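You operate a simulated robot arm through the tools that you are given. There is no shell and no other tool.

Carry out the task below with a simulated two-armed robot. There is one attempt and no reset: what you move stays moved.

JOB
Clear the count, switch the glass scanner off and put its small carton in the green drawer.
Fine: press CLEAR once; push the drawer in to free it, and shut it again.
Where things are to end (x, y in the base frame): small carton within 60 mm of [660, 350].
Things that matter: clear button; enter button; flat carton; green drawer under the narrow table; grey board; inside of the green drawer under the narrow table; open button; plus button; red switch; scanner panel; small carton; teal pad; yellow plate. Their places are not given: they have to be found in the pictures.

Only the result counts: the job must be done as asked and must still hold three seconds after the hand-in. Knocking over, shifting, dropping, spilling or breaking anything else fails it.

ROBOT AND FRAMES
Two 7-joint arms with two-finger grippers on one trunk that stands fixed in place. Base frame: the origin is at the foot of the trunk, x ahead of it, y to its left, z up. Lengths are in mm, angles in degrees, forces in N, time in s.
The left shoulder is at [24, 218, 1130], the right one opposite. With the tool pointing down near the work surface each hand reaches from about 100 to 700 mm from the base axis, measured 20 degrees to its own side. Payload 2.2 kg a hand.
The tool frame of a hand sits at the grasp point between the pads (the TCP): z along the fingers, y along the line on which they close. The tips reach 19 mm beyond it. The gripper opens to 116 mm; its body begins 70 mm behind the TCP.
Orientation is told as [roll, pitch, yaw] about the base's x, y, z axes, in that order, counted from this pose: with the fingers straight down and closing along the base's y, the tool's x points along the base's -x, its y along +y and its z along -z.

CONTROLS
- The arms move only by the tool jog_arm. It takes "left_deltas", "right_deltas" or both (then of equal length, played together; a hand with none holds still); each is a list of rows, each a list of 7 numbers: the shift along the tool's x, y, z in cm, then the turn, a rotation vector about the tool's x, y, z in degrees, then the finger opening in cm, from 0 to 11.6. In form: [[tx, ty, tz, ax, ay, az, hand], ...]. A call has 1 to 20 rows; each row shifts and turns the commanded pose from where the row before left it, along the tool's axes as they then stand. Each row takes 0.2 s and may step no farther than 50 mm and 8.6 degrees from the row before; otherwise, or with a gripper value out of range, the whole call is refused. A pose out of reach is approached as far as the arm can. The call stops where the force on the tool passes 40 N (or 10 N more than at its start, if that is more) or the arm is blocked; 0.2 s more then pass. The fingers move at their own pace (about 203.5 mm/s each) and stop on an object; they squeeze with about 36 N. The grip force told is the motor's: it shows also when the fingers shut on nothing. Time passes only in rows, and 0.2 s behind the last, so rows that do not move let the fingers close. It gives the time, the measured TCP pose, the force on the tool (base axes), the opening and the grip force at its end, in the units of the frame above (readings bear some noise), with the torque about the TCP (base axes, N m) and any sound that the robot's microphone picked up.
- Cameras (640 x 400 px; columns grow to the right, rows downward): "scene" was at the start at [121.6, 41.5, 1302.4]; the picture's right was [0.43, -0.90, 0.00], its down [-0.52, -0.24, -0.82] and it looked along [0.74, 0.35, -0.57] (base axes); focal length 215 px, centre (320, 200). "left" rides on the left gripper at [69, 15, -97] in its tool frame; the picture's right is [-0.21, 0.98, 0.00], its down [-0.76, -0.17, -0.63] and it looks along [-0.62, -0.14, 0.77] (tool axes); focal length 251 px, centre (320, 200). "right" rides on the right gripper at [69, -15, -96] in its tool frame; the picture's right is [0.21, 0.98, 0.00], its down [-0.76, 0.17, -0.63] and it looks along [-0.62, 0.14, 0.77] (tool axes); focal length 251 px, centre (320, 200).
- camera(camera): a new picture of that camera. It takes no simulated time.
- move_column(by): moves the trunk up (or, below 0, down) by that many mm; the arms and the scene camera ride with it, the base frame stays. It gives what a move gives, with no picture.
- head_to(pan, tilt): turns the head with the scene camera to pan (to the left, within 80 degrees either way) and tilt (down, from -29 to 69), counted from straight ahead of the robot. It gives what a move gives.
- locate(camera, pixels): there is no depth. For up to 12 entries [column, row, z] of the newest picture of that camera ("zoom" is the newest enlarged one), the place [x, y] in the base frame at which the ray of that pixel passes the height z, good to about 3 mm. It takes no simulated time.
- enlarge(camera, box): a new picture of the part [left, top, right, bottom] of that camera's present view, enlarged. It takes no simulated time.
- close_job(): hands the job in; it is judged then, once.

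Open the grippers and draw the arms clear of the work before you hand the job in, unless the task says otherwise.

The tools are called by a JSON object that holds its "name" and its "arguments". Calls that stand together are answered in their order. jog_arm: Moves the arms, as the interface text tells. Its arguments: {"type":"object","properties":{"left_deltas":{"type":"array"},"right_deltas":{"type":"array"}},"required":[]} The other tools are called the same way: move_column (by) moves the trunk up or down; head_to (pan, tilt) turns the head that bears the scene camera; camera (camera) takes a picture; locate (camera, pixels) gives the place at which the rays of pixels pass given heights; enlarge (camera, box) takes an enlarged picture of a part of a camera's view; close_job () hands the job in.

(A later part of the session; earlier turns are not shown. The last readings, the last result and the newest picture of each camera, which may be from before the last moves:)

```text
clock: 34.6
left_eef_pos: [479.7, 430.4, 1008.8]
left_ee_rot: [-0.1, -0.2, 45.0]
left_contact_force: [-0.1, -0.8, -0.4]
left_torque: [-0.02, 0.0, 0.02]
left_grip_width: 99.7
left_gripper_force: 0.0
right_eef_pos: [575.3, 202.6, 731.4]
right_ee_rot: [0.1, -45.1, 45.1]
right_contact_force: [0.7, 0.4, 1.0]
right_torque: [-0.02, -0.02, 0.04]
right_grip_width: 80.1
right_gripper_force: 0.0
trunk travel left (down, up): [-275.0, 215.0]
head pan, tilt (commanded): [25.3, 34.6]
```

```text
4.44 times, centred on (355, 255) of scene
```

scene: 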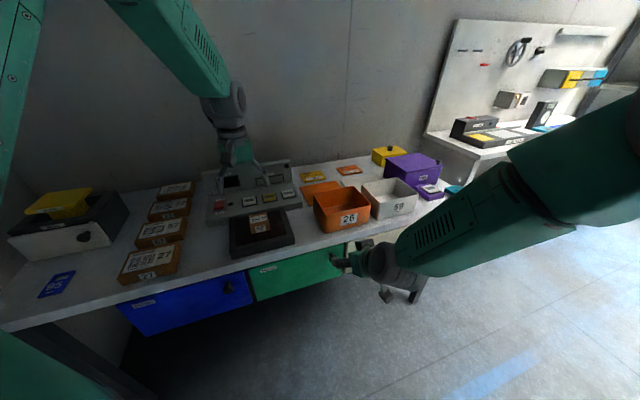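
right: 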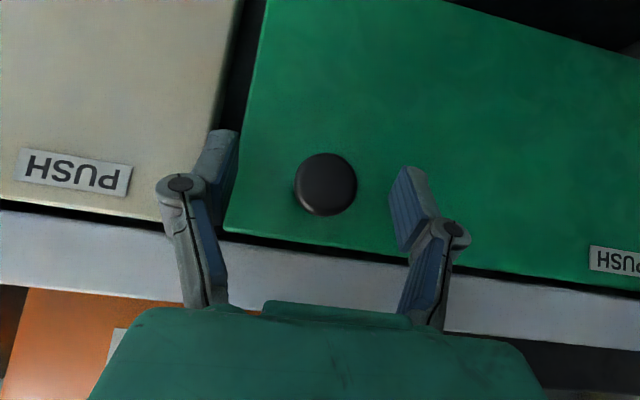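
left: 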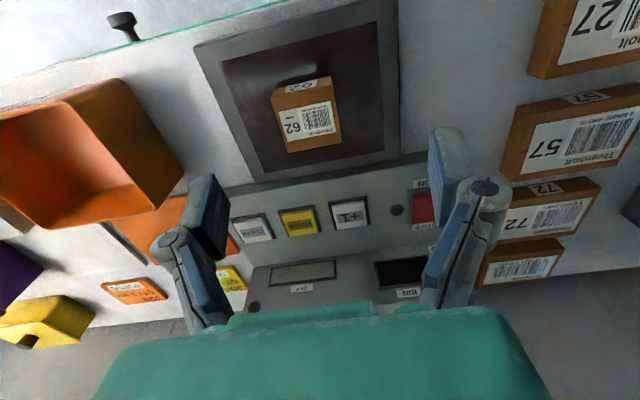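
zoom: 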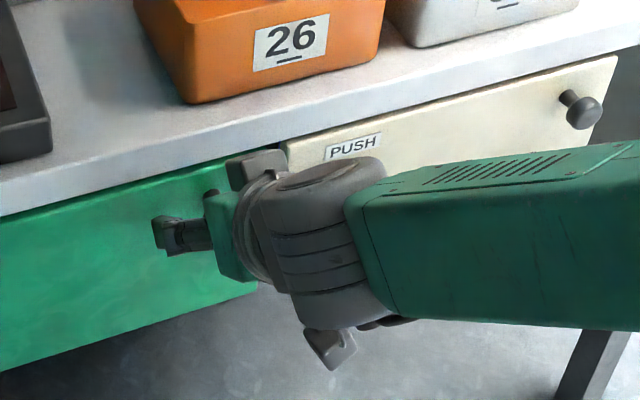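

The knob sits at (325,184), centred at the TCP depth between the pads. I close the right gripper on it.

{"name": "jog_arm", "arguments": {"right_deltas": [[0, 0, 0, 0, 0, 0, 5], [0, 0, 0, 0, 0, 0, 2], [0, 0, 0, 0, 0, 0, 0], [0, 0, 0, 0, 0, 0, 0]]}}

{"name": "camera", "arguments": {"camera": "right"}}

```text
clock: 35.6
left_eef_pos: [480.3, 430.7, 1009.3]
left_ee_rot: [-0.2, -0.2, 45.0]
left_contact_force: [0.4, -0.9, 0.8]
left_torque: [0.02, 0.01, 0.01]
left_grip_width: 100.2
left_gripper_force: 0.0
right_eef_pos: [572.2, 204.8, 729.8]
right_ee_rot: [0.0, -45.0, 45.1]
right_contact_force: [-7.9, 6.1, -2.0]
right_torque: [0.12, 0.01, 0.09]
right_grip_width: 23.9
right_gripper_force: 45.8
trunk travel left (down, up): [-275.0, 215.0]
head pan, tilt (commanded): [25.3, 34.6]
```

```text
taken
```

right: 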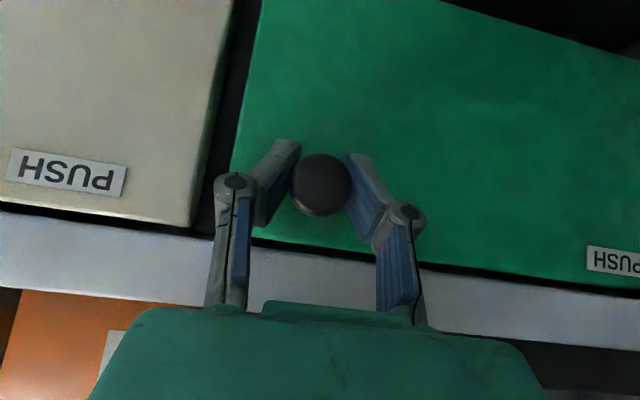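

Gripped at 23.9 mm with a ~10 N sideways load; I relieve that by 1 mm and push the drawer inward 6 mm in small steps, listening for the latch.

{"name": "jog_arm", "arguments": {"right_deltas": [[0, 0.1, 0, 0, 0, 0, 0], [-0.141, 0, 0.141, 0, 0, 0, 0], [-0.141, 0, 0.141, 0, 0, 0, 0], [-0.141, 0, 0.141, 0, 0, 0, 0]]}}

```text
clock: 36.6
left_eef_pos: [480.7, 431.6, 1009.3]
left_ee_rot: [-0.1, -0.1, 45.1]
left_contact_force: [0.1, 0.4, 0.6]
left_torque: [0.0, -0.04, 0.01]
left_grip_width: 99.8
left_gripper_force: 0.1
right_eef_pos: [575.9, 209.1, 731.6]
right_ee_rot: [0.1, -45.0, 45.1]
right_contact_force: [-15.4, 4.2, -9.0]
right_torque: [0.15, 0.03, 0.14]
right_grip_width: 23.6
right_gripper_force: 45.2
trunk travel left (down, up): [-275.0, 215.0]
head pan, tilt (commanded): [25.3, 34.6]
```

The drawer moved in ~5 mm with little resistance so far (n-force ≈ −8 N), side load 14 N. I relieve sideways/vertical load a bit and push 4 mm more.

{"name": "jog_arm", "arguments": {"right_deltas": [[0.07, 0.12, 0.07, 0, 0, 0, 0], [-0.141, 0, 0.141, 0, 0, 0, 0], [-0.141, 0, 0.141, 0, 0, 0, 0]]}}

{"name": "camera", "arguments": {"camera": "right"}}

```text
clock: 37.4
left_eef_pos: [478.8, 428.1, 1010.8]
left_ee_rot: [-0.1, -0.3, 45.0]
left_contact_force: [0.5, -0.4, -0.2]
left_torque: [0.02, -0.02, -0.02]
left_grip_width: 100.1
left_gripper_force: 0.1
right_eef_pos: [576.8, 209.6, 730.4]
right_ee_rot: [0.1, -45.0, 45.1]
right_contact_force: [-25.9, -8.5, -4.3]
right_torque: [0.0, -0.01, 0.09]
right_grip_width: 23.8
right_gripper_force: 45.5
trunk travel left (down, up): [-275.0, 215.0]
head pan, tilt (commanded): [25.3, 34.6]
```

```text
taken
```

right: 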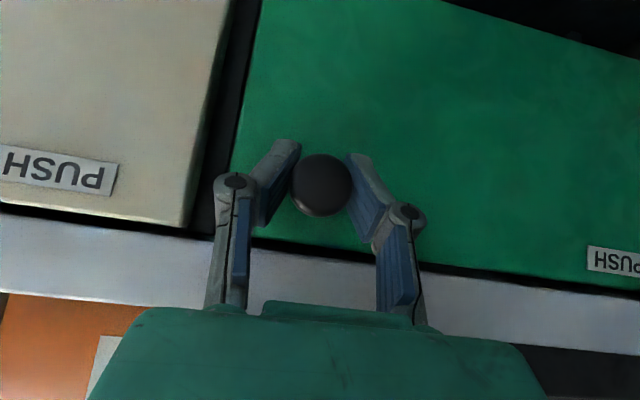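

Travel stopped at about 6.6 mm inward with 24 N, no click heard yet. I ease off outward slowly to see whether the latch frees.

{"name": "jog_arm", "arguments": {"right_deltas": [[0.141, 0, -0.141, 0, 0, 0, 0], [0.141, 0, -0.141, 0, 0, 0, 0], [0.141, 0, -0.141, 0, 0, 0, 0], [0.141, 0, -0.141, 0, 0, 0, 0]]}}

```text
clock: 38.4
left_eef_pos: [480.9, 430.5, 1009.0]
left_ee_rot: [-0.1, -0.1, 45.0]
left_contact_force: [0.6, 0.3, 0.2]
left_torque: [-0.04, -0.03, 0.01]
left_grip_width: 99.9
left_gripper_force: 0.0
right_eef_pos: [573.6, 206.2, 730.7]
right_ee_rot: [0.0, -45.0, 45.1]
right_contact_force: [-14.0, 4.9, -11.7]
right_torque: [-0.09, -0.11, -0.05]
right_grip_width: 23.8
right_gripper_force: 44.7
trunk travel left (down, up): [-275.0, 215.0]
head pan, tilt (commanded): [25.3, 34.6]
```

Now at about the initial depth with small load; I pull outward further to see if it is free.

{"name": "jog_arm", "arguments": {"right_deltas": [[0.141, 0.1, -0.141, 0, 0, 0, 0], [0.141, 0, -0.141, 0, 0, 0, 0], [0.141, 0, -0.141, 0, 0, 0, 0]]}}

{"name": "camera", "arguments": {"camera": "right"}}

```text
clock: 39.2
left_eef_pos: [480.8, 430.0, 1009.4]
left_ee_rot: [-0.1, -0.1, 45.0]
left_contact_force: [0.4, -0.6, 0.6]
left_torque: [0.02, 0.05, -0.01]
left_grip_width: 99.9
left_gripper_force: 0.1
right_eef_pos: [569.0, 201.6, 729.9]
right_ee_rot: [0.0, -45.0, 45.1]
right_contact_force: [-10.8, 2.2, -11.0]
right_torque: [0.14, -0.14, 0.06]
right_grip_width: 23.5
right_gripper_force: 44.9
trunk travel left (down, up): [-275.0, 215.0]
head pan, tilt (commanded): [25.3, 34.6]
```

```text
taken
```

right: 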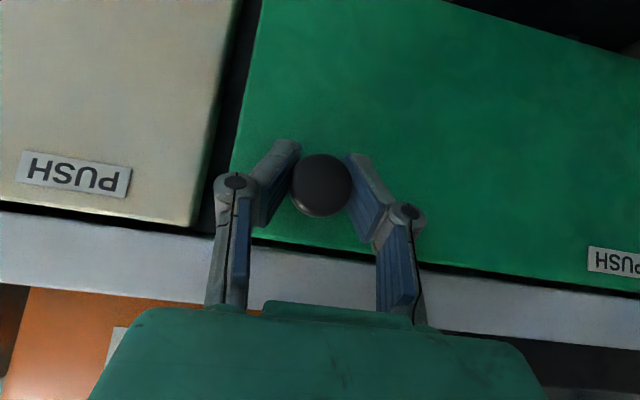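

The drawer follows the hand outward and even pushes it out (−n force ≈ −6 N), so it seems free. I pull another 20 mm.

{"name": "jog_arm", "arguments": {"right_deltas": [[0.354, 0, -0.354, 0, 0, 0, 0], [0.354, 0, -0.354, 0, 0, 0, 0], [0.354, 0, -0.354, 0, 0, 0, 0], [0.354, 0, -0.354, 0, 0, 0, 0]]}}

{"name": "camera", "arguments": {"camera": "right"}}

{"name": "camera", "arguments": {"camera": "scene"}}

```text
clock: 40.2
left_eef_pos: [480.5, 431.6, 1009.3]
left_ee_rot: [0.0, -0.1, 45.0]
left_contact_force: [-0.1, 0.6, 1.0]
left_torque: [-0.01, -0.05, 0.0]
left_grip_width: 100.0
left_gripper_force: 0.1
right_eef_pos: [555.2, 187.4, 730.3]
right_ee_rot: [0.0, -45.0, 45.1]
right_contact_force: [-8.6, 4.2, -11.0]
right_torque: [0.05, 0.0, -0.05]
right_grip_width: 23.6
right_gripper_force: 45.5
trunk travel left (down, up): [-275.0, 215.0]
head pan, tilt (commanded): [25.3, 34.6]
```

```text
taken
```

right: 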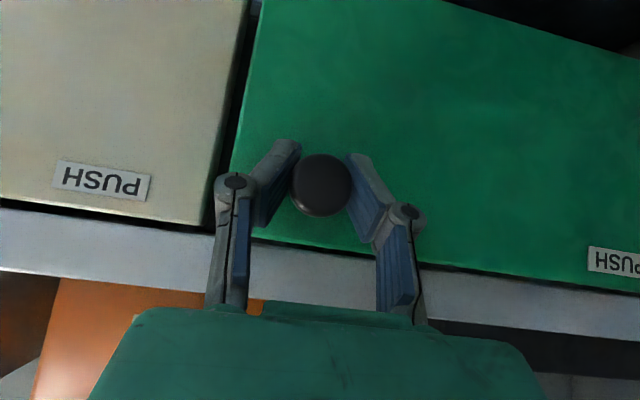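

```text
taken
```

scene: 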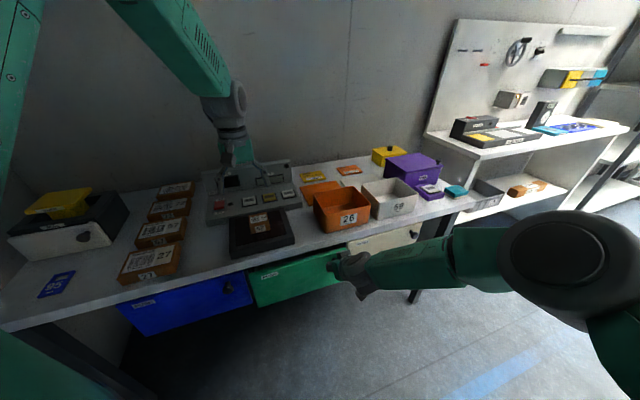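

The green drawer slides out with the hand. I pull 150 mm more in 25–30 mm rows.

{"name": "jog_arm", "arguments": {"right_deltas": [[1.4, 0, -1.4, 0, 0, 0, 0], [1.8, 0, -1.8, 0, 0, 0, 0], [1.8, 0, -1.8, 0, 0, 0, 0], [1.8, 0, -1.8, 0, 0, 0, 0], [1.8, 0, -1.8, 0, 0, 0, 0], [1.4, 0, -1.4, 0, 0, 0, 0], [0.6, 0, -0.6, 0, 0, 0, 0]]}}

{"name": "camera", "arguments": {"camera": "scene"}}

{"name": "camera", "arguments": {"camera": "left"}}

```text
clock: 41.8
left_eef_pos: [479.7, 431.4, 1009.6]
left_ee_rot: [-0.1, -0.2, 45.0]
left_contact_force: [0.1, -0.5, -0.1]
left_torque: [0.0, 0.0, 0.02]
left_grip_width: 99.9
left_gripper_force: 0.0
right_eef_pos: [448.4, 81.8, 730.1]
right_ee_rot: [-0.1, -45.2, 45.1]
right_contact_force: [-8.2, 7.0, -7.4]
right_torque: [-0.43, 0.75, 0.09]
right_grip_width: 23.9
right_gripper_force: 45.1
trunk travel left (down, up): [-275.0, 215.0]
head pan, tilt (commanded): [25.3, 34.6]
```

```text
taken
```

scene: 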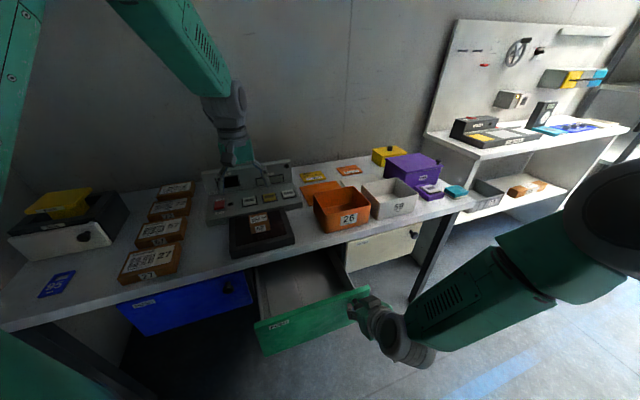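

```text
taken
```

left: 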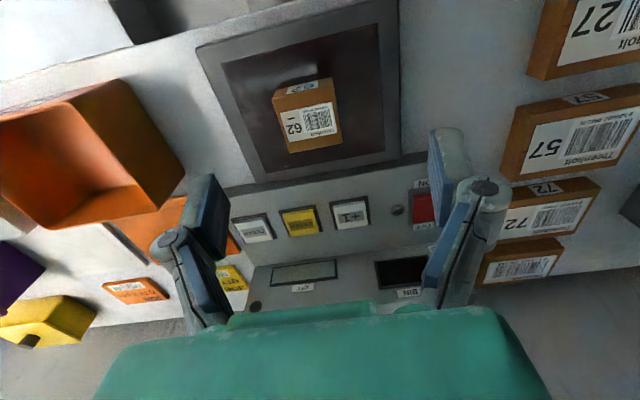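

The drawer is open about 175 mm. I zoom into the drawer's inside in the scene picture.

{"name": "enlarge", "arguments": {"camera": "scene", "box": [230, 230, 400, 360]}}

```text
3.08 times, centred on (315, 295) of scene
```

zoom: 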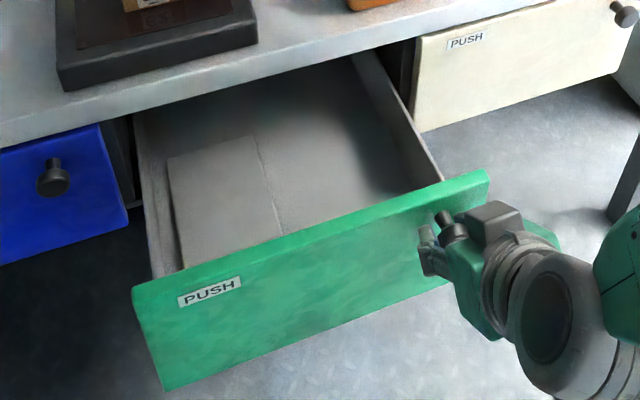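

Inside, a thin grey board lies on the left half, so the carton belongs on the free right part, matching the target (open position of target ≈ (537,227)). I pull 35 mm more to get room in front of the table edge.

{"name": "jog_arm", "arguments": {"right_deltas": [[0.7, 0, -0.7, 0, 0, 0, 0], [0.7, 0, -0.7, 0, 0, 0, 0], [0.7, 0, -0.7, 0, 0, 0, 0], [0.4, 0, -0.4, 0, 0, 0, 0], [0, 0, 0, 0, 0, 0, 0]]}}

{"name": "enlarge", "arguments": {"camera": "scene", "box": [230, 230, 400, 360]}}

```text
clock: 43.0
left_eef_pos: [480.2, 430.6, 1007.6]
left_ee_rot: [-0.2, -0.1, 45.0]
left_contact_force: [0.4, 0.6, 0.4]
left_torque: [-0.01, 0.01, 0.03]
left_grip_width: 100.0
left_gripper_force: 0.1
right_eef_pos: [423.9, 55.9, 731.3]
right_ee_rot: [0.0, -45.1, 45.1]
right_contact_force: [-7.2, 7.3, -9.8]
right_torque: [0.47, -0.49, 0.03]
right_grip_width: 23.9
right_gripper_force: 44.8
trunk travel left (down, up): [-275.0, 215.0]
head pan, tilt (commanded): [25.3, 34.6]
```

```text
3.08 times, centred on (315, 295) of scene
```

zoom: 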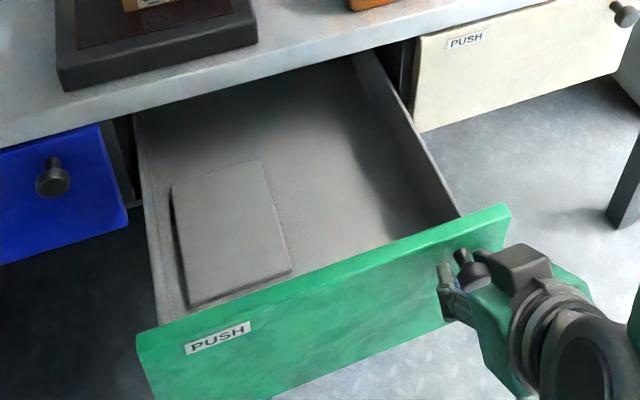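

Drawer is open 210 mm and the board is fully visible on the left side. The right hand keeps hold of the knob. Now I bring the left hand over carton 62 (to TCP ≈ (505,437,925)) and check alignment.

{"name": "jog_arm", "arguments": {"left_deltas": [[-1.1, -0.66, 2.8, 0, 0, 0, 10], [-1.09, -0.66, 2.8, 0, 0, 0, 10], [0, 0, 2.8, 0, 0, 0, 10], [0, 0, 0, 0, 0, 0, 10]]}}

{"name": "camera", "arguments": {"camera": "left"}}

{"name": "enlarge", "arguments": {"camera": "scene", "box": [205, 150, 333, 270]}}

```text
clock: 44.0
left_eef_pos: [505.1, 434.7, 926.2]
left_ee_rot: [-0.1, 0.0, 45.0]
left_contact_force: [-1.2, 0.5, -0.5]
left_torque: [0.02, 0.01, 0.03]
left_grip_width: 99.8
left_gripper_force: 0.0
right_eef_pos: [423.4, 55.8, 730.2]
right_ee_rot: [0.0, -45.0, 45.1]
right_contact_force: [-5.1, 5.8, -5.6]
right_torque: [-0.19, -0.01, -0.05]
right_grip_width: 23.7
right_gripper_force: 44.8
trunk travel left (down, up): [-275.0, 215.0]
head pan, tilt (commanded): [25.3, 34.6]
```

```text
taken
```

left: 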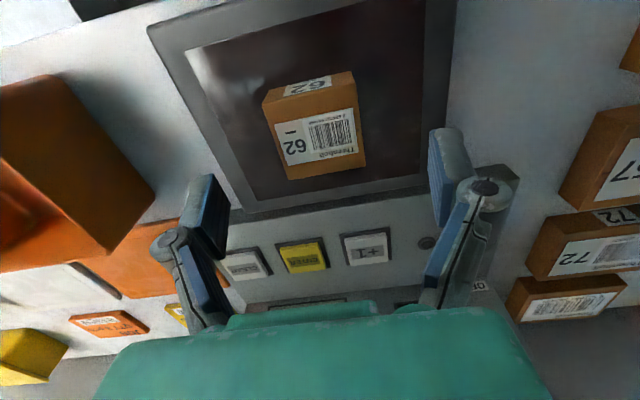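

```text
3.33 times, centred on (269, 210) of scene
```

zoom: 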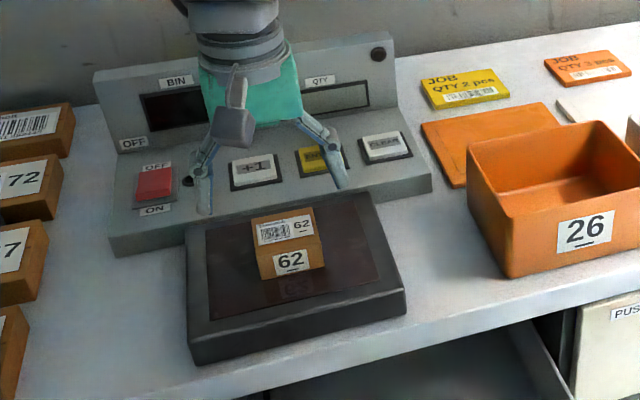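

Carton's top face corners in the left picture are roughly (263,100), (354,82), (365,165), (288,179). I locate them to centre the grasp.

{"name": "enlarge", "arguments": {"camera": "left", "box": [240, 60, 400, 190]}}

{"name": "locate", "arguments": {"camera": "left", "pixels": [[263, 105, 870], [356, 85, 870], [366, 164, 870], [288, 180, 870], [320, 132, 870]]}}

```text
3.08 times, centred on (320, 125) of left
```

zoom: 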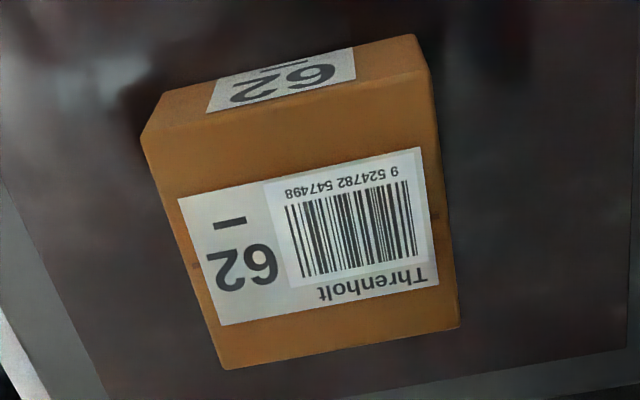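

```text
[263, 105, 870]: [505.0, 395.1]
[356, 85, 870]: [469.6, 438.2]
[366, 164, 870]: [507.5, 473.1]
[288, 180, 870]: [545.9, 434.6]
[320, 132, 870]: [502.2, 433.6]
```

Carton centre ≈ (507,435), TCP (505,435): well aligned. I descend 62 mm (tips to ≈845, glass at 838) and then close.

{"name": "jog_arm", "arguments": {"left_deltas": [[-0.1, 0, 2.2, 0, 0, 0, 9], [0, 0, 2.2, 0, 0, 0, 9], [0, 0, 1.2, 0, 0, 0, 9], [0, 0, 0.6, 0, 0, 0, 9], [0, 0, 0, 0, 0, 0, 9]]}}

{"name": "camera", "arguments": {"camera": "left"}}

{"name": "enlarge", "arguments": {"camera": "scene", "box": [205, 170, 317, 250]}}

```text
clock: 45.2
left_eef_pos: [506.1, 435.6, 863.4]
left_ee_rot: [0.0, -0.1, 45.0]
left_contact_force: [-0.3, 0.3, -1.4]
left_torque: [-0.04, -0.01, 0.02]
left_grip_width: 89.9
left_gripper_force: 0.1
right_eef_pos: [424.2, 55.3, 730.2]
right_ee_rot: [0.0, -45.1, 45.1]
right_contact_force: [-4.4, 5.4, -5.3]
right_torque: [0.05, -0.04, -0.06]
right_grip_width: 23.6
right_gripper_force: 44.9
trunk travel left (down, up): [-275.0, 215.0]
head pan, tilt (commanded): [25.3, 34.6]
```

```text
taken
```

left: 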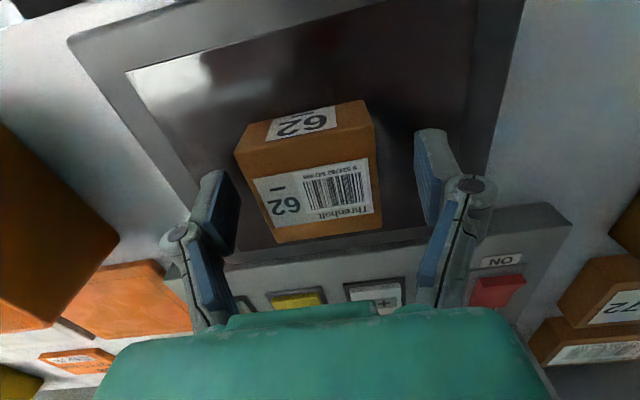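

```text
5.00 times, centred on (261, 210) of scene
```

zoom: 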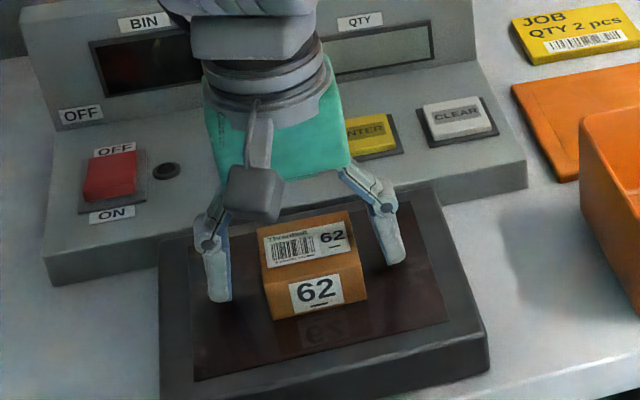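

The carton's top centre projects at (317,188), matching the TCP. I close the left gripper.

{"name": "jog_arm", "arguments": {"left_deltas": [[0, 0, 0, 0, 0, 0, 7], [0, 0, 0, 0, 0, 0, 5.5], [0, 0, 0, 0, 0, 0, 4], [0, 0, 0, 0, 0, 0, 4]]}}

{"name": "camera", "arguments": {"camera": "left"}}

```text
clock: 46.2
left_eef_pos: [506.6, 435.8, 863.3]
left_ee_rot: [-0.1, -0.1, 45.0]
left_contact_force: [1.5, 0.2, 0.2]
left_torque: [-0.04, -0.07, -0.02]
left_grip_width: 57.1
left_gripper_force: 36.2
right_eef_pos: [424.0, 56.3, 730.7]
right_ee_rot: [0.0, -45.2, 45.1]
right_contact_force: [-4.2, 4.5, -5.2]
right_torque: [0.04, -0.09, 0.01]
right_grip_width: 23.6
right_gripper_force: 45.1
trunk travel left (down, up): [-275.0, 215.0]
head pan, tilt (commanded): [25.3, 34.6]
```

```text
taken
```

left: 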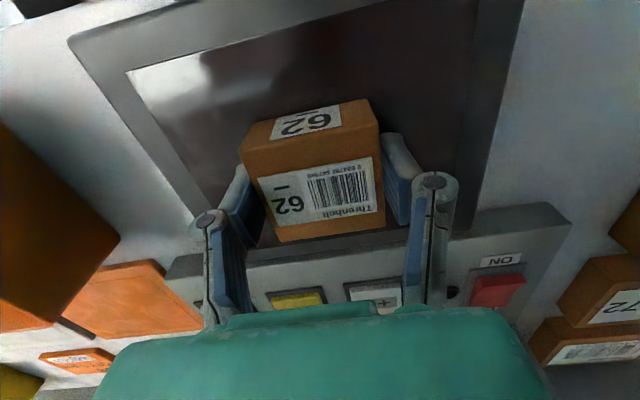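

Carton is held (57 mm, 36 N). I lift it 90 mm straight up and then carry it over to above the open drawer.

{"name": "jog_arm", "arguments": {"left_deltas": [[0, 0, -1.5, 0, 0, 0, 4], [0, 0, -2.5, 0, 0, 0, 4], [0, 0, -2.5, 0, 0, 0, 4], [0, 0, -2.5, 0, 0, 0, 4], [0, 0, 0, 0, 0, 0, 4]]}}

{"name": "camera", "arguments": {"camera": "left"}}

{"name": "camera", "arguments": {"camera": "scene"}}

```text
clock: 47.4
left_eef_pos: [506.3, 437.1, 953.1]
left_ee_rot: [-0.1, 0.0, 44.9]
left_contact_force: [0.2, 0.0, -2.4]
left_torque: [0.02, -0.01, -0.02]
left_grip_width: 56.9
left_gripper_force: 36.1
right_eef_pos: [423.4, 56.0, 730.6]
right_ee_rot: [0.0, -45.1, 45.0]
right_contact_force: [-4.4, 2.7, -2.4]
right_torque: [0.05, -0.01, 0.04]
right_grip_width: 23.5
right_gripper_force: 44.8
trunk travel left (down, up): [-275.0, 215.0]
head pan, tilt (commanded): [25.3, 34.6]
```

```text
taken
```

left: 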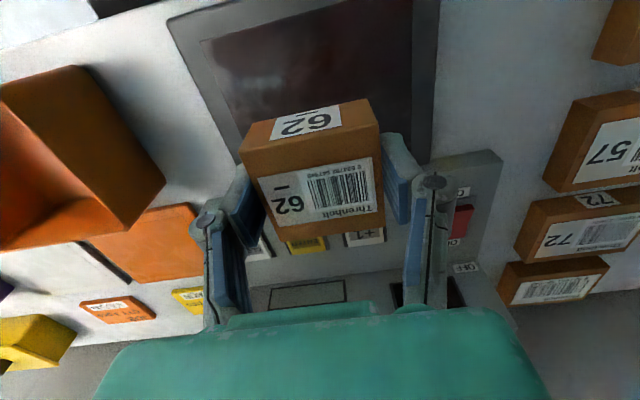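

```text
taken
```

scene: 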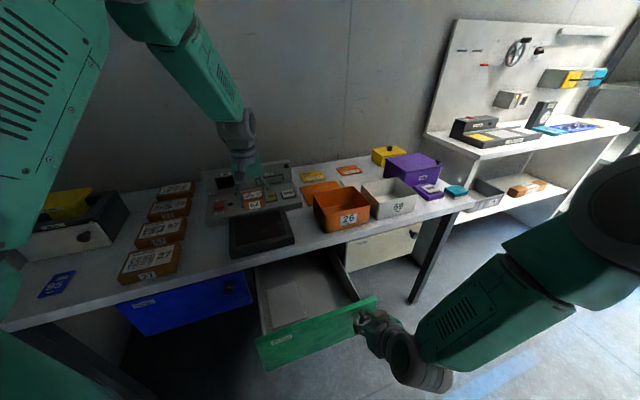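

The carton is lifted clear (weight ≈ 2 N). I carry it to above the drawer target's open position (512,202), staying at z≈953.

{"name": "jog_arm", "arguments": {"left_deltas": [[2.0, -2.0, 0, 0, 0, 0, 4], [2.8, -2.9, 0, 0, 0, 0, 4], [2.8, -2.9, 0, 0, 0, 0, 4], [2.8, -2.9, 0, 0, 0, 0, 4], [2.8, -2.9, 0, 0, 0, 0, 4], [2.0, -2.0, 0, 0, 0, 0, 4], [1.0, -1.3, 0, 0, 0, 0, 4], [0, 0, 0, 0, 0, 0, 4]]}}

{"name": "camera", "arguments": {"camera": "left"}}

{"name": "camera", "arguments": {"camera": "scene"}}

```text
clock: 49.2
left_eef_pos: [511.3, 203.4, 952.6]
left_ee_rot: [0.0, 0.0, 45.0]
left_contact_force: [-0.2, 0.2, -1.8]
left_torque: [-0.04, 0.01, 0.0]
left_grip_width: 57.0
left_gripper_force: 36.3
right_eef_pos: [424.7, 56.9, 729.1]
right_ee_rot: [0.0, -45.0, 45.0]
right_contact_force: [-3.8, 3.3, -4.7]
right_torque: [0.26, -0.03, 0.07]
right_grip_width: 23.8
right_gripper_force: 45.3
trunk travel left (down, up): [-275.0, 215.0]
head pan, tilt (commanded): [25.3, 34.6]
```

```text
taken
```

left: 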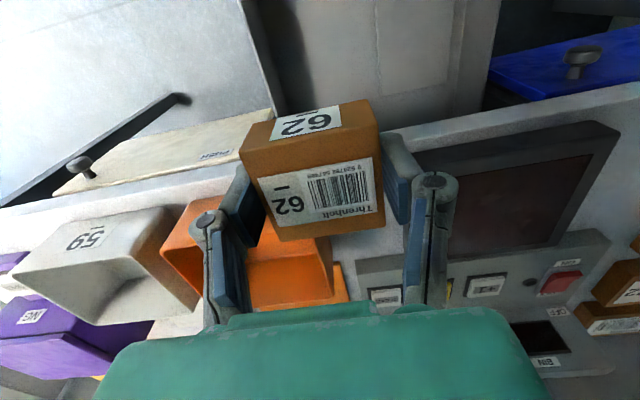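

```text
taken
```

scene: 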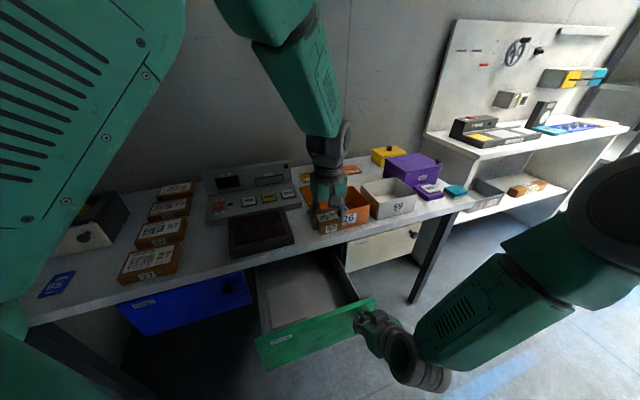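

Top of the left picture shows the drawer's inside (columns 250–490, rows 0–120) with its right wall at left and the board at right. I enlarge that area.

{"name": "enlarge", "arguments": {"camera": "left", "box": [230, 0, 510, 140]}}

{"name": "enlarge", "arguments": {"camera": "scene", "box": [240, 230, 400, 350]}}

```text
2.29 times, centred on (370, 70) of left
```

zoom: 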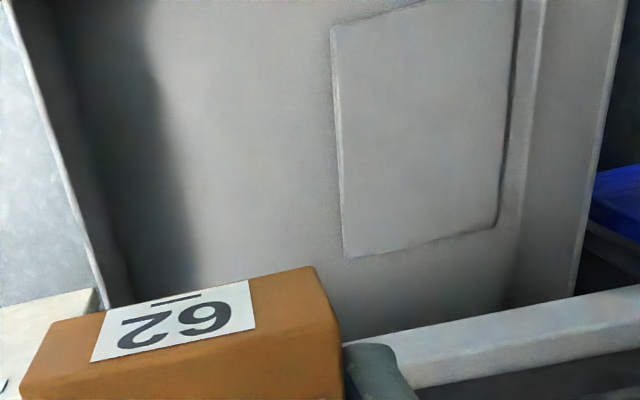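

```text
3.33 times, centred on (320, 290) of scene
```

zoom: 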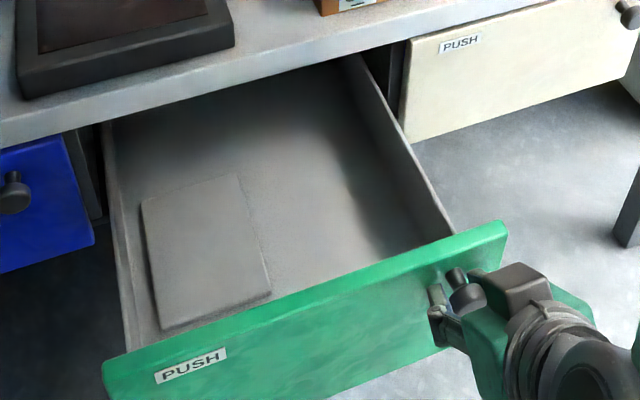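

I triangulate the board's corners (A back-right: left (380.9,95.4), scene (296,281.9); B back-left: left (447.4,80.9), scene (266.6,290.9)) to get the drawer floor height.

{"name": "locate", "arguments": {"camera": "left", "pixels": [[380.9, 95.4, 680], [380.9, 95.4, 700], [380.9, 95.4, 720], [447.4, 80.9, 680], [447.4, 80.9, 700], [447.4, 80.9, 720], [289, 122, 760], [289, 122, 740], [284, 128, 700]]}}

{"name": "locate", "arguments": {"camera": "scene", "pixels": [[296, 281.9, 680], [296, 281.9, 700], [296, 281.9, 720], [266.6, 290.9, 680], [266.6, 290.9, 700], [266.6, 290.9, 720], [305.6, 317.9, 700], [356, 296, 700], [356, 296, 760], [352, 325, 740], [360, 300, 690]]}}

```text
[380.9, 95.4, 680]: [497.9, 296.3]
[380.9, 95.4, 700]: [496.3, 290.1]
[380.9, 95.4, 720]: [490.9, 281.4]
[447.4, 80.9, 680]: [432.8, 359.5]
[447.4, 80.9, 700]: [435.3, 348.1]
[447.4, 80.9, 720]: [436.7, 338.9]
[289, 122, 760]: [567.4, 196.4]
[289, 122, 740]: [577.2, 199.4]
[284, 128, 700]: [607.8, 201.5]
```

```text
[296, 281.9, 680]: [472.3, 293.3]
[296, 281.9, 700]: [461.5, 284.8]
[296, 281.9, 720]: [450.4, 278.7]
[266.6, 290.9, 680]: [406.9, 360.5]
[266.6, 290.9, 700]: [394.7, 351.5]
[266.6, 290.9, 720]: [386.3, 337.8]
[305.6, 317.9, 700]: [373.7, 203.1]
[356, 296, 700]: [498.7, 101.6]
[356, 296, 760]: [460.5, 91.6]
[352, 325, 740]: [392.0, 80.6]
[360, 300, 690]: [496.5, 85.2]
```

The rays converge lower than 680; I query heights 600–660.

{"name": "locate", "arguments": {"camera": "left", "pixels": [[380.9, 95.4, 600], [380.9, 95.4, 620], [380.9, 95.4, 640], [380.9, 95.4, 660], [447.4, 80.9, 600], [447.4, 80.9, 620], [447.4, 80.9, 640], [447.4, 80.9, 660]]}}

{"name": "locate", "arguments": {"camera": "scene", "pixels": [[296, 281.9, 600], [296, 281.9, 620], [296, 281.9, 640], [296, 281.9, 660], [266.6, 290.9, 600], [266.6, 290.9, 620], [266.6, 290.9, 640], [266.6, 290.9, 660], [305.6, 317.9, 620], [305.6, 317.9, 640]]}}

```text
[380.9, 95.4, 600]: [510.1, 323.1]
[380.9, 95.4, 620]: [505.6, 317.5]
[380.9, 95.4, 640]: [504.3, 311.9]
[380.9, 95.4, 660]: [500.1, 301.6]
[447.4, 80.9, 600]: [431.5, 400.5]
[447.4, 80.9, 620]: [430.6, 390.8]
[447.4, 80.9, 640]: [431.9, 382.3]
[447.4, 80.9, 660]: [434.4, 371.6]
```

```text
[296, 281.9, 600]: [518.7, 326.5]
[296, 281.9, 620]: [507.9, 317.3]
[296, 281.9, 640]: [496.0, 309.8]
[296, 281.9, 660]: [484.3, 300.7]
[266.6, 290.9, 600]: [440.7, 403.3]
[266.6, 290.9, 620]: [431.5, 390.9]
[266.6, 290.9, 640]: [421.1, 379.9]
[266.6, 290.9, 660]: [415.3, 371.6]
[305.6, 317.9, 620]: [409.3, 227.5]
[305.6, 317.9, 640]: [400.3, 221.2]
```

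Board top is at z≈620 and spans n 450–582, t 28–134 (drawer-open coordinates); the target is at n=505,t=219, so there is free floor. I check the right wall and front panel positions before descending.

{"name": "locate", "arguments": {"camera": "left", "pixels": [[273.8, 113.7, 680], [273.8, 113.7, 700], [273.8, 113.7, 720], [273.8, 113.7, 740], [285, 123, 612]]}}

{"name": "locate", "arguments": {"camera": "scene", "pixels": [[354.5, 302.0, 680], [354.5, 302.0, 700], [354.5, 302.0, 720], [354.5, 302.0, 740], [376, 298, 760], [376, 298, 780], [255, 337, 760], [255, 337, 780], [340, 284, 612], [348, 303, 612]]}}

{"name": "camera", "arguments": {"camera": "right"}}

```text
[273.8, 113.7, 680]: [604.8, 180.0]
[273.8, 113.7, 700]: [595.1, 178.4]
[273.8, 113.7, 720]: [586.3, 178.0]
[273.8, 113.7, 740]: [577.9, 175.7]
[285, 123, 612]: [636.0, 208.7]
```

```text
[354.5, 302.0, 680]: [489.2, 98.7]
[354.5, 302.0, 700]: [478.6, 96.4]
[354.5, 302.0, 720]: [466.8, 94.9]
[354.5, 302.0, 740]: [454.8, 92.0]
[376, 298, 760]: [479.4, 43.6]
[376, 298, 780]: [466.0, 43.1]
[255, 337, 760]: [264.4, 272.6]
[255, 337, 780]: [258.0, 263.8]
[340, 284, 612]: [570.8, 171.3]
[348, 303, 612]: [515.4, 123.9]
```

```text
taken
```

right: 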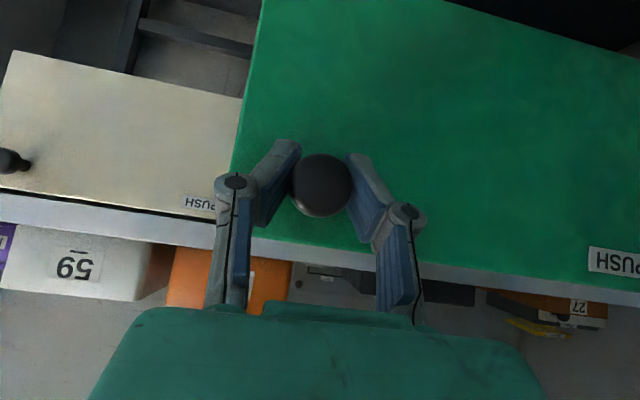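

The drawer interior spans roughly t 15–278 and front inner wall n≈380; I aim the carton at n=490,t=205 (about 20 mm from the target when shut). I shift accordingly and descend to TCP z≈790 first.

{"name": "jog_arm", "arguments": {"left_deltas": [[0.74, 0.64, 1.0, 0, 0, 0, 4], [0.73, 0.63, 3.0, 0, 0, 0, 4], [0, 0, 4.0, 0, 0, 0, 4], [0, 0, 4.0, 0, 0, 0, 4], [0, 0, 3.0, 0, 0, 0, 4], [0, 0, 1.2, 0, 0, 0, 4], [0, 0, 0, 0, 0, 0, 4]]}}

{"name": "camera", "arguments": {"camera": "left"}}

{"name": "camera", "arguments": {"camera": "scene"}}

```text
clock: 50.8
left_eef_pos: [492.4, 202.1, 791.8]
left_ee_rot: [-0.1, -0.1, 45.0]
left_contact_force: [0.0, 0.1, -1.7]
left_torque: [-0.03, 0.02, 0.0]
left_grip_width: 56.8
left_gripper_force: 36.1
right_eef_pos: [424.2, 55.9, 729.9]
right_ee_rot: [0.1, -45.0, 45.0]
right_contact_force: [-3.4, 3.2, -6.2]
right_torque: [0.03, -0.07, -0.02]
right_grip_width: 23.4
right_gripper_force: 45.3
trunk travel left (down, up): [-275.0, 215.0]
head pan, tilt (commanded): [25.3, 34.6]
```

```text
taken
```

left: 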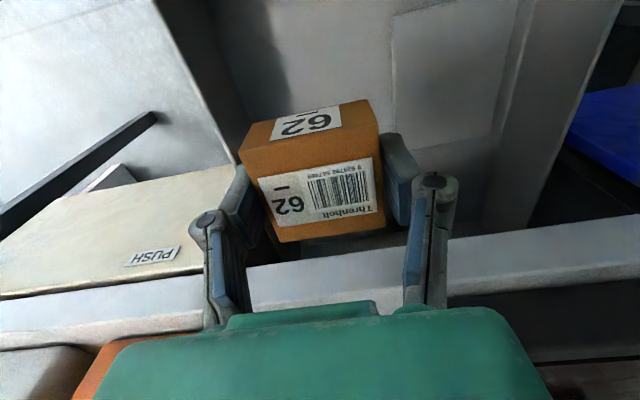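

```text
taken
```

scene: 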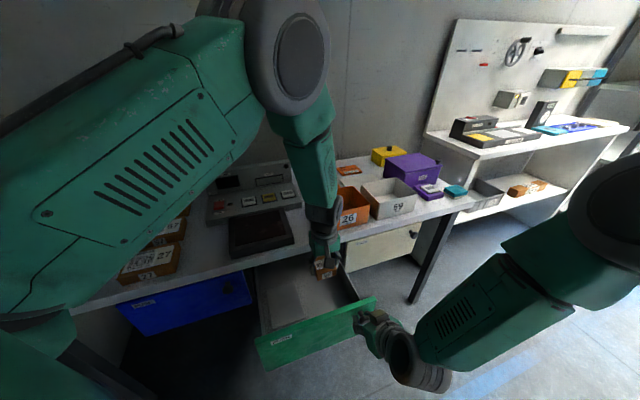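

I zoom in on both views to check clearance to the right wall, board and front.

{"name": "enlarge", "arguments": {"camera": "scene", "box": [240, 190, 400, 350]}}

{"name": "enlarge", "arguments": {"camera": "left", "box": [130, 0, 530, 250]}}

```text
2.50 times, centred on (320, 270) of scene
```

zoom: 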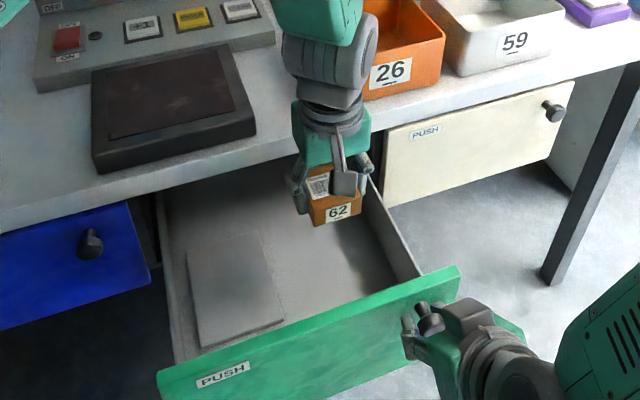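

```text
1.60 times, centred on (330, 125) of left
```

zoom: 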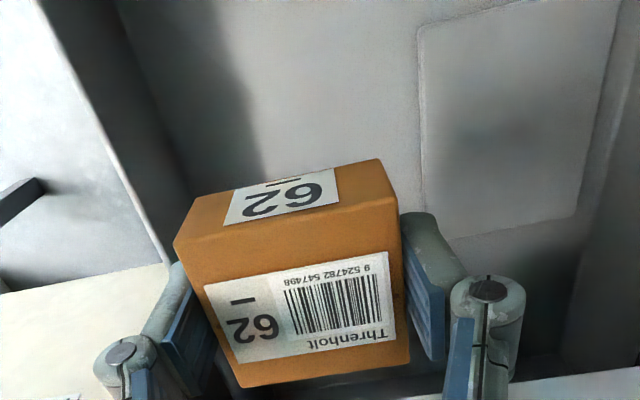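

The knuckle half-span is ~65 mm, so for clearance to the right wall I shift 10 mm toward the board (t≈195) and lower to TCP z≈662 (carton bottom ≈637).

{"name": "jog_arm", "arguments": {"left_deltas": [[0, 1.0, 1.0, 0, 0, 0, 4], [0, 0, 3.0, 0, 0, 0, 4], [0, 0, 3.5, 0, 0, 0, 4], [0, 0, 3.0, 0, 0, 0, 4], [0, 0, 1.5, 0, 0, 0, 4], [0, 0, 1.0, 0, 0, 0, 4], [0, 0, 0, 0, 0, 0, 4]]}}

{"name": "camera", "arguments": {"camera": "left"}}

{"name": "enlarge", "arguments": {"camera": "scene", "box": [240, 190, 400, 350]}}

```text
clock: 52.4
left_eef_pos: [485.2, 207.4, 662.1]
left_ee_rot: [-0.1, 0.0, 45.0]
left_contact_force: [0.0, -0.7, -0.6]
left_torque: [-0.03, -0.02, 0.0]
left_grip_width: 56.9
left_gripper_force: 35.9
right_eef_pos: [424.0, 56.6, 730.0]
right_ee_rot: [0.1, -45.1, 45.1]
right_contact_force: [-3.8, 4.3, -5.8]
right_torque: [0.0, 0.0, -0.06]
right_grip_width: 23.6
right_gripper_force: 44.8
trunk travel left (down, up): [-275.0, 215.0]
head pan, tilt (commanded): [25.3, 34.6]
```

```text
taken
```

left: 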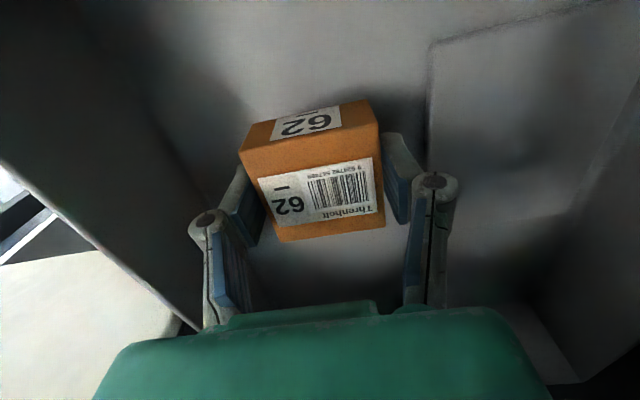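

```text
2.50 times, centred on (320, 270) of scene
```

zoom: 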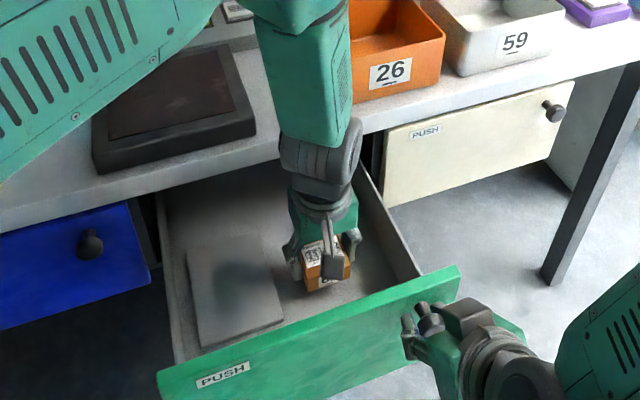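

Clear all round: the carton is right of the board. I lower 18 mm, then in 2 mm steps until it touches the floor.

{"name": "jog_arm", "arguments": {"left_deltas": [[0, 0, 0.6, 0, 0, 0, 4], [0, 0, 0.6, 0, 0, 0, 4], [0, 0, 0.4, 0, 0, 0, 4]]}}

{"name": "camera", "arguments": {"camera": "left"}}

{"name": "enlarge", "arguments": {"camera": "scene", "box": [280, 240, 376, 320]}}

```text
clock: 53.2
left_eef_pos: [484.1, 208.2, 645.8]
left_ee_rot: [-0.1, -0.1, 45.0]
left_contact_force: [-0.3, 0.3, -1.3]
left_torque: [-0.02, -0.02, 0.01]
left_grip_width: 56.9
left_gripper_force: 35.6
right_eef_pos: [423.3, 55.9, 729.9]
right_ee_rot: [0.0, -45.1, 45.1]
right_contact_force: [-3.2, 4.3, -6.7]
right_torque: [0.02, -0.04, 0.02]
right_grip_width: 23.5
right_gripper_force: 44.8
trunk travel left (down, up): [-275.0, 215.0]
head pan, tilt (commanded): [25.3, 34.6]
```

```text
taken
```

left: 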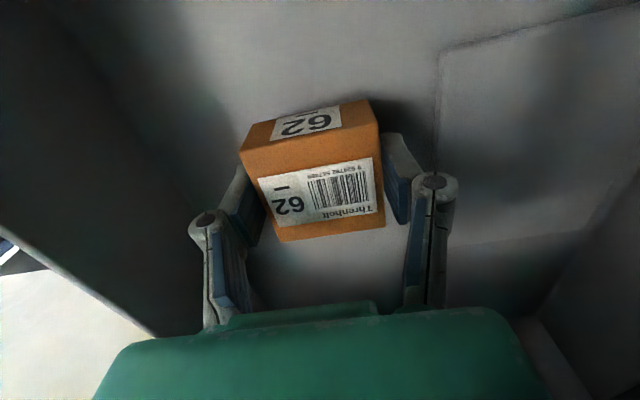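

```text
5.00 times, centred on (328, 280) of scene
```

zoom: 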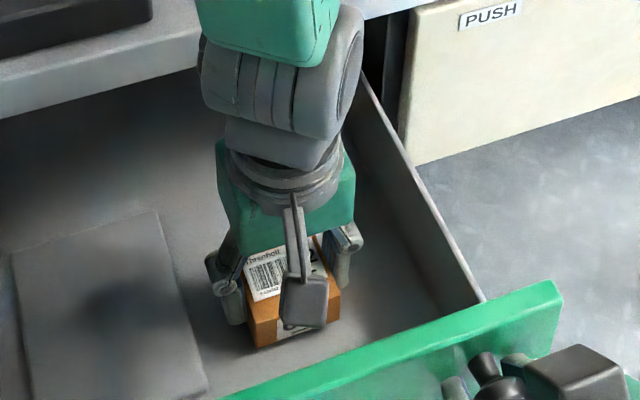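

Still free (−1.3 N is the carton's weight). I continue in 2 mm steps.

{"name": "jog_arm", "arguments": {"left_deltas": [[0, 0, 0.2, 0, 0, 0, 4], [0, 0, 0.2, 0, 0, 0, 4], [0, 0, 0.2, 0, 0, 0, 4]]}}

{"name": "enlarge", "arguments": {"camera": "left", "box": [180, 60, 460, 235]}}

```text
clock: 54.0
left_eef_pos: [484.4, 207.8, 638.6]
left_ee_rot: [0.0, -0.2, 45.0]
left_contact_force: [0.0, 0.0, -1.4]
left_torque: [0.01, -0.05, 0.01]
left_grip_width: 57.1
left_gripper_force: 36.0
right_eef_pos: [423.6, 55.3, 730.4]
right_ee_rot: [0.1, -45.0, 45.0]
right_contact_force: [-3.5, 4.3, -7.6]
right_torque: [-0.04, 0.04, -0.01]
right_grip_width: 23.6
right_gripper_force: 45.1
trunk travel left (down, up): [-275.0, 215.0]
head pan, tilt (commanded): [25.3, 34.6]
```

```text
2.29 times, centred on (320, 148) of left
```

zoom: 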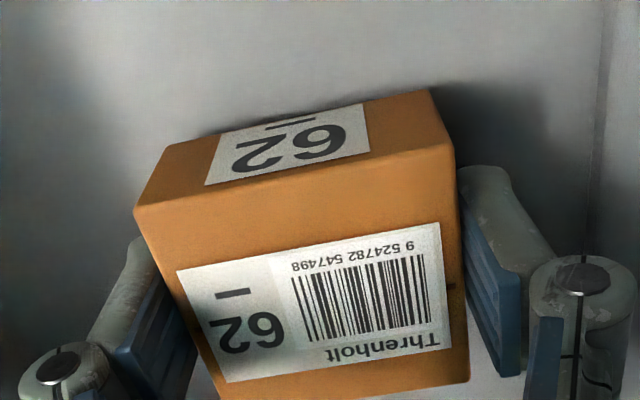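

Still no contact at TCP z≈639. I continue with 2 mm steps.

{"name": "jog_arm", "arguments": {"left_deltas": [[0, 0, 0.2, 0, 0, 0, 4], [0, 0, 0.2, 0, 0, 0, 4], [0, 0, 0.15, 0, 0, 0, 4]]}}

{"name": "enlarge", "arguments": {"camera": "left", "box": [180, 60, 460, 235]}}

```text
clock: 54.8
left_eef_pos: [485.4, 207.7, 633.7]
left_ee_rot: [-0.1, -0.1, 45.0]
left_contact_force: [-0.8, -1.2, 1.4]
left_torque: [0.02, -0.11, 0.01]
left_grip_width: 57.0
left_gripper_force: 36.8
right_eef_pos: [424.2, 56.4, 729.9]
right_ee_rot: [0.0, -44.9, 45.2]
right_contact_force: [-3.3, 4.8, -10.3]
right_torque: [-0.01, 0.05, -0.01]
right_grip_width: 23.4
right_gripper_force: 45.2
trunk travel left (down, up): [-275.0, 215.0]
head pan, tilt (commanded): [25.3, 34.6]
```

```text
2.29 times, centred on (320, 148) of left
```

zoom: 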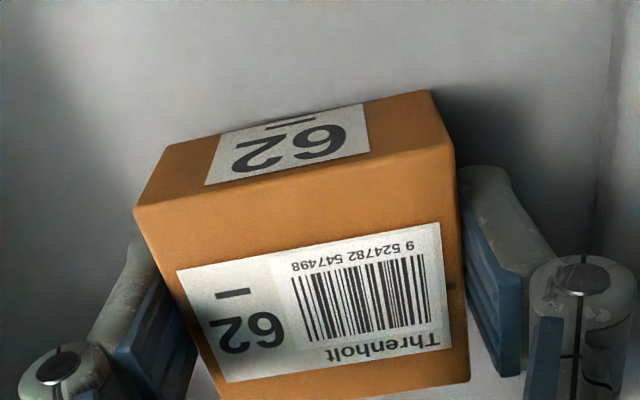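

Contact: the vertical force changed from −1.4 to +1.4 N and the right hand feels the drawer being pressed. The carton rests on the floor; I open the left fingers slightly (to 68 mm).

{"name": "jog_arm", "arguments": {"left_deltas": [[0, 0, 0.03, 0, 0, 0, 5.8], [0, 0, 0, 0, 0, 0, 6.3], [0, 0, 0, 0, 0, 0, 6.8], [0, 0, 0, 0, 0, 0, 6.8]]}}

{"name": "camera", "arguments": {"camera": "left"}}

{"name": "enlarge", "arguments": {"camera": "scene", "box": [280, 240, 376, 320]}}

```text
clock: 55.8
left_eef_pos: [485.7, 207.8, 633.7]
left_ee_rot: [-0.1, -0.1, 45.0]
left_contact_force: [0.3, 0.4, -0.4]
left_torque: [0.0, 0.02, 0.01]
left_grip_width: 68.1
left_gripper_force: 0.0
right_eef_pos: [423.2, 56.1, 730.0]
right_ee_rot: [0.0, -45.0, 45.1]
right_contact_force: [-4.3, 2.7, -8.9]
right_torque: [-0.06, 0.04, 0.0]
right_grip_width: 23.5
right_gripper_force: 45.1
trunk travel left (down, up): [-275.0, 215.0]
head pan, tilt (commanded): [25.3, 34.6]
```

```text
taken
```

left: 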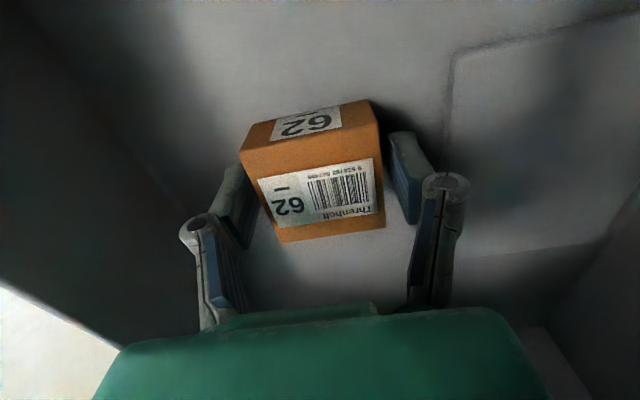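

```text
5.00 times, centred on (328, 280) of scene
```

zoom: 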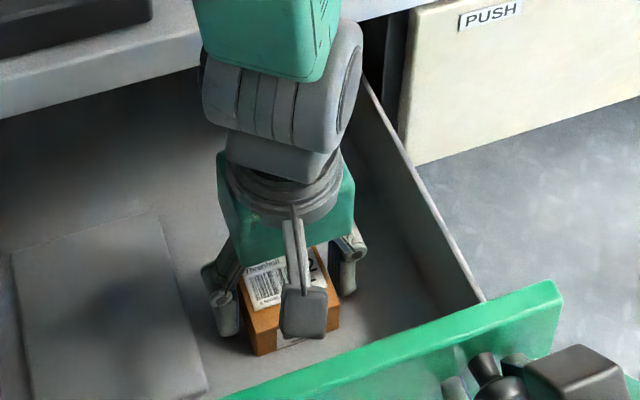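

Both pads are clear of the carton, which sits flat. I lift the left hand straight up.

{"name": "jog_arm", "arguments": {"left_deltas": [[0, 0, -1.0, 0, 0, 0, 6.8], [0, 0, -2.0, 0, 0, 0, 6.8], [0, 0, -3.0, 0, 0, 0, 6.8], [0, 0, -4.0, 0, 0, 0, 6.8], [0, 0, -4.0, 0, 0, 0, 6.8], [0, 0, -4.5, 0, 0, 0, 6.8], [0, 0, -4.5, 0, 0, 0, 6.8], [0, 0, -4.5, 0, 0, 0, 6.8], [0, 0, -3.5, 0, 0, 0, 6.8], [0, 0, 0, 0, 0, 0, 6.8]]}}

{"name": "camera", "arguments": {"camera": "left"}}

{"name": "enlarge", "arguments": {"camera": "scene", "box": [240, 230, 400, 350]}}

```text
clock: 58.0
left_eef_pos: [485.2, 208.0, 944.5]
left_ee_rot: [-0.1, -0.2, 45.0]
left_contact_force: [0.3, -0.1, -0.1]
left_torque: [0.03, 0.02, 0.01]
left_grip_width: 68.1
left_gripper_force: 0.0
right_eef_pos: [423.2, 56.6, 730.3]
right_ee_rot: [-0.1, -45.0, 45.1]
right_contact_force: [-3.7, 3.9, -11.4]
right_torque: [-0.08, 0.12, 0.04]
right_grip_width: 23.6
right_gripper_force: 45.6
trunk travel left (down, up): [-275.0, 215.0]
head pan, tilt (commanded): [25.3, 34.6]
```

```text
taken
```

left: 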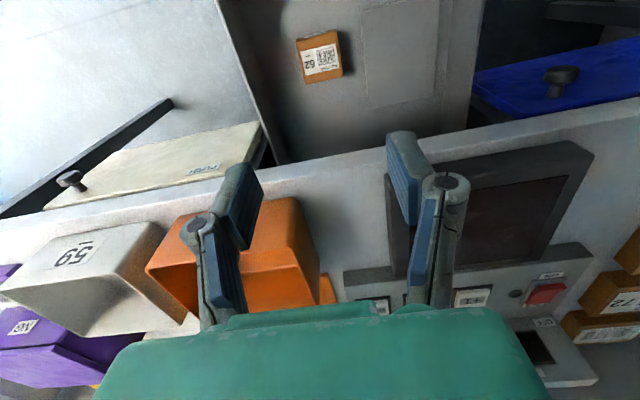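

```text
3.33 times, centred on (320, 290) of scene
```

zoom: 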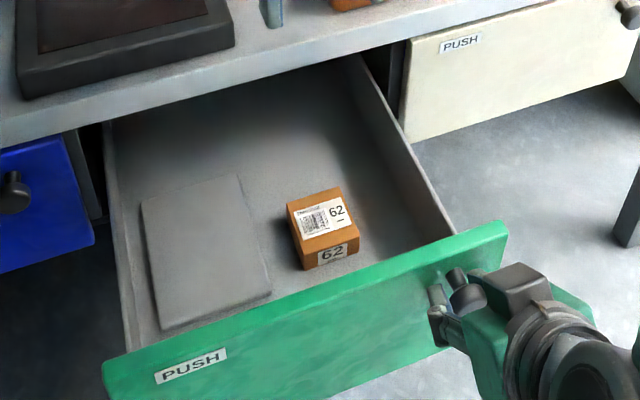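

Carton 62 stands on the drawer floor, free of board and walls. I verify its location at its top height (~641).

{"name": "enlarge", "arguments": {"camera": "left", "box": [270, 10, 390, 100]}}

{"name": "locate", "arguments": {"camera": "left", "pixels": [[297, 47, 641], [337, 34, 641], [343, 73, 641], [307, 84, 641], [321, 59, 641]]}}

```text
4.44 times, centred on (330, 55) of left
```

zoom: 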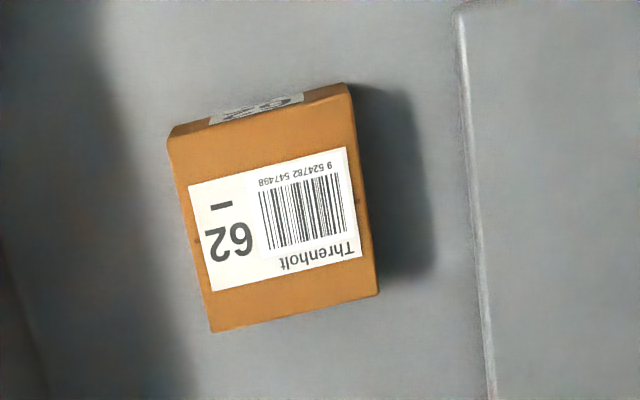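

```text
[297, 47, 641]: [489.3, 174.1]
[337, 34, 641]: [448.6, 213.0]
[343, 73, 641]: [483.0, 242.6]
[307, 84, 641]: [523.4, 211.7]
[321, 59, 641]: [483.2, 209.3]
```

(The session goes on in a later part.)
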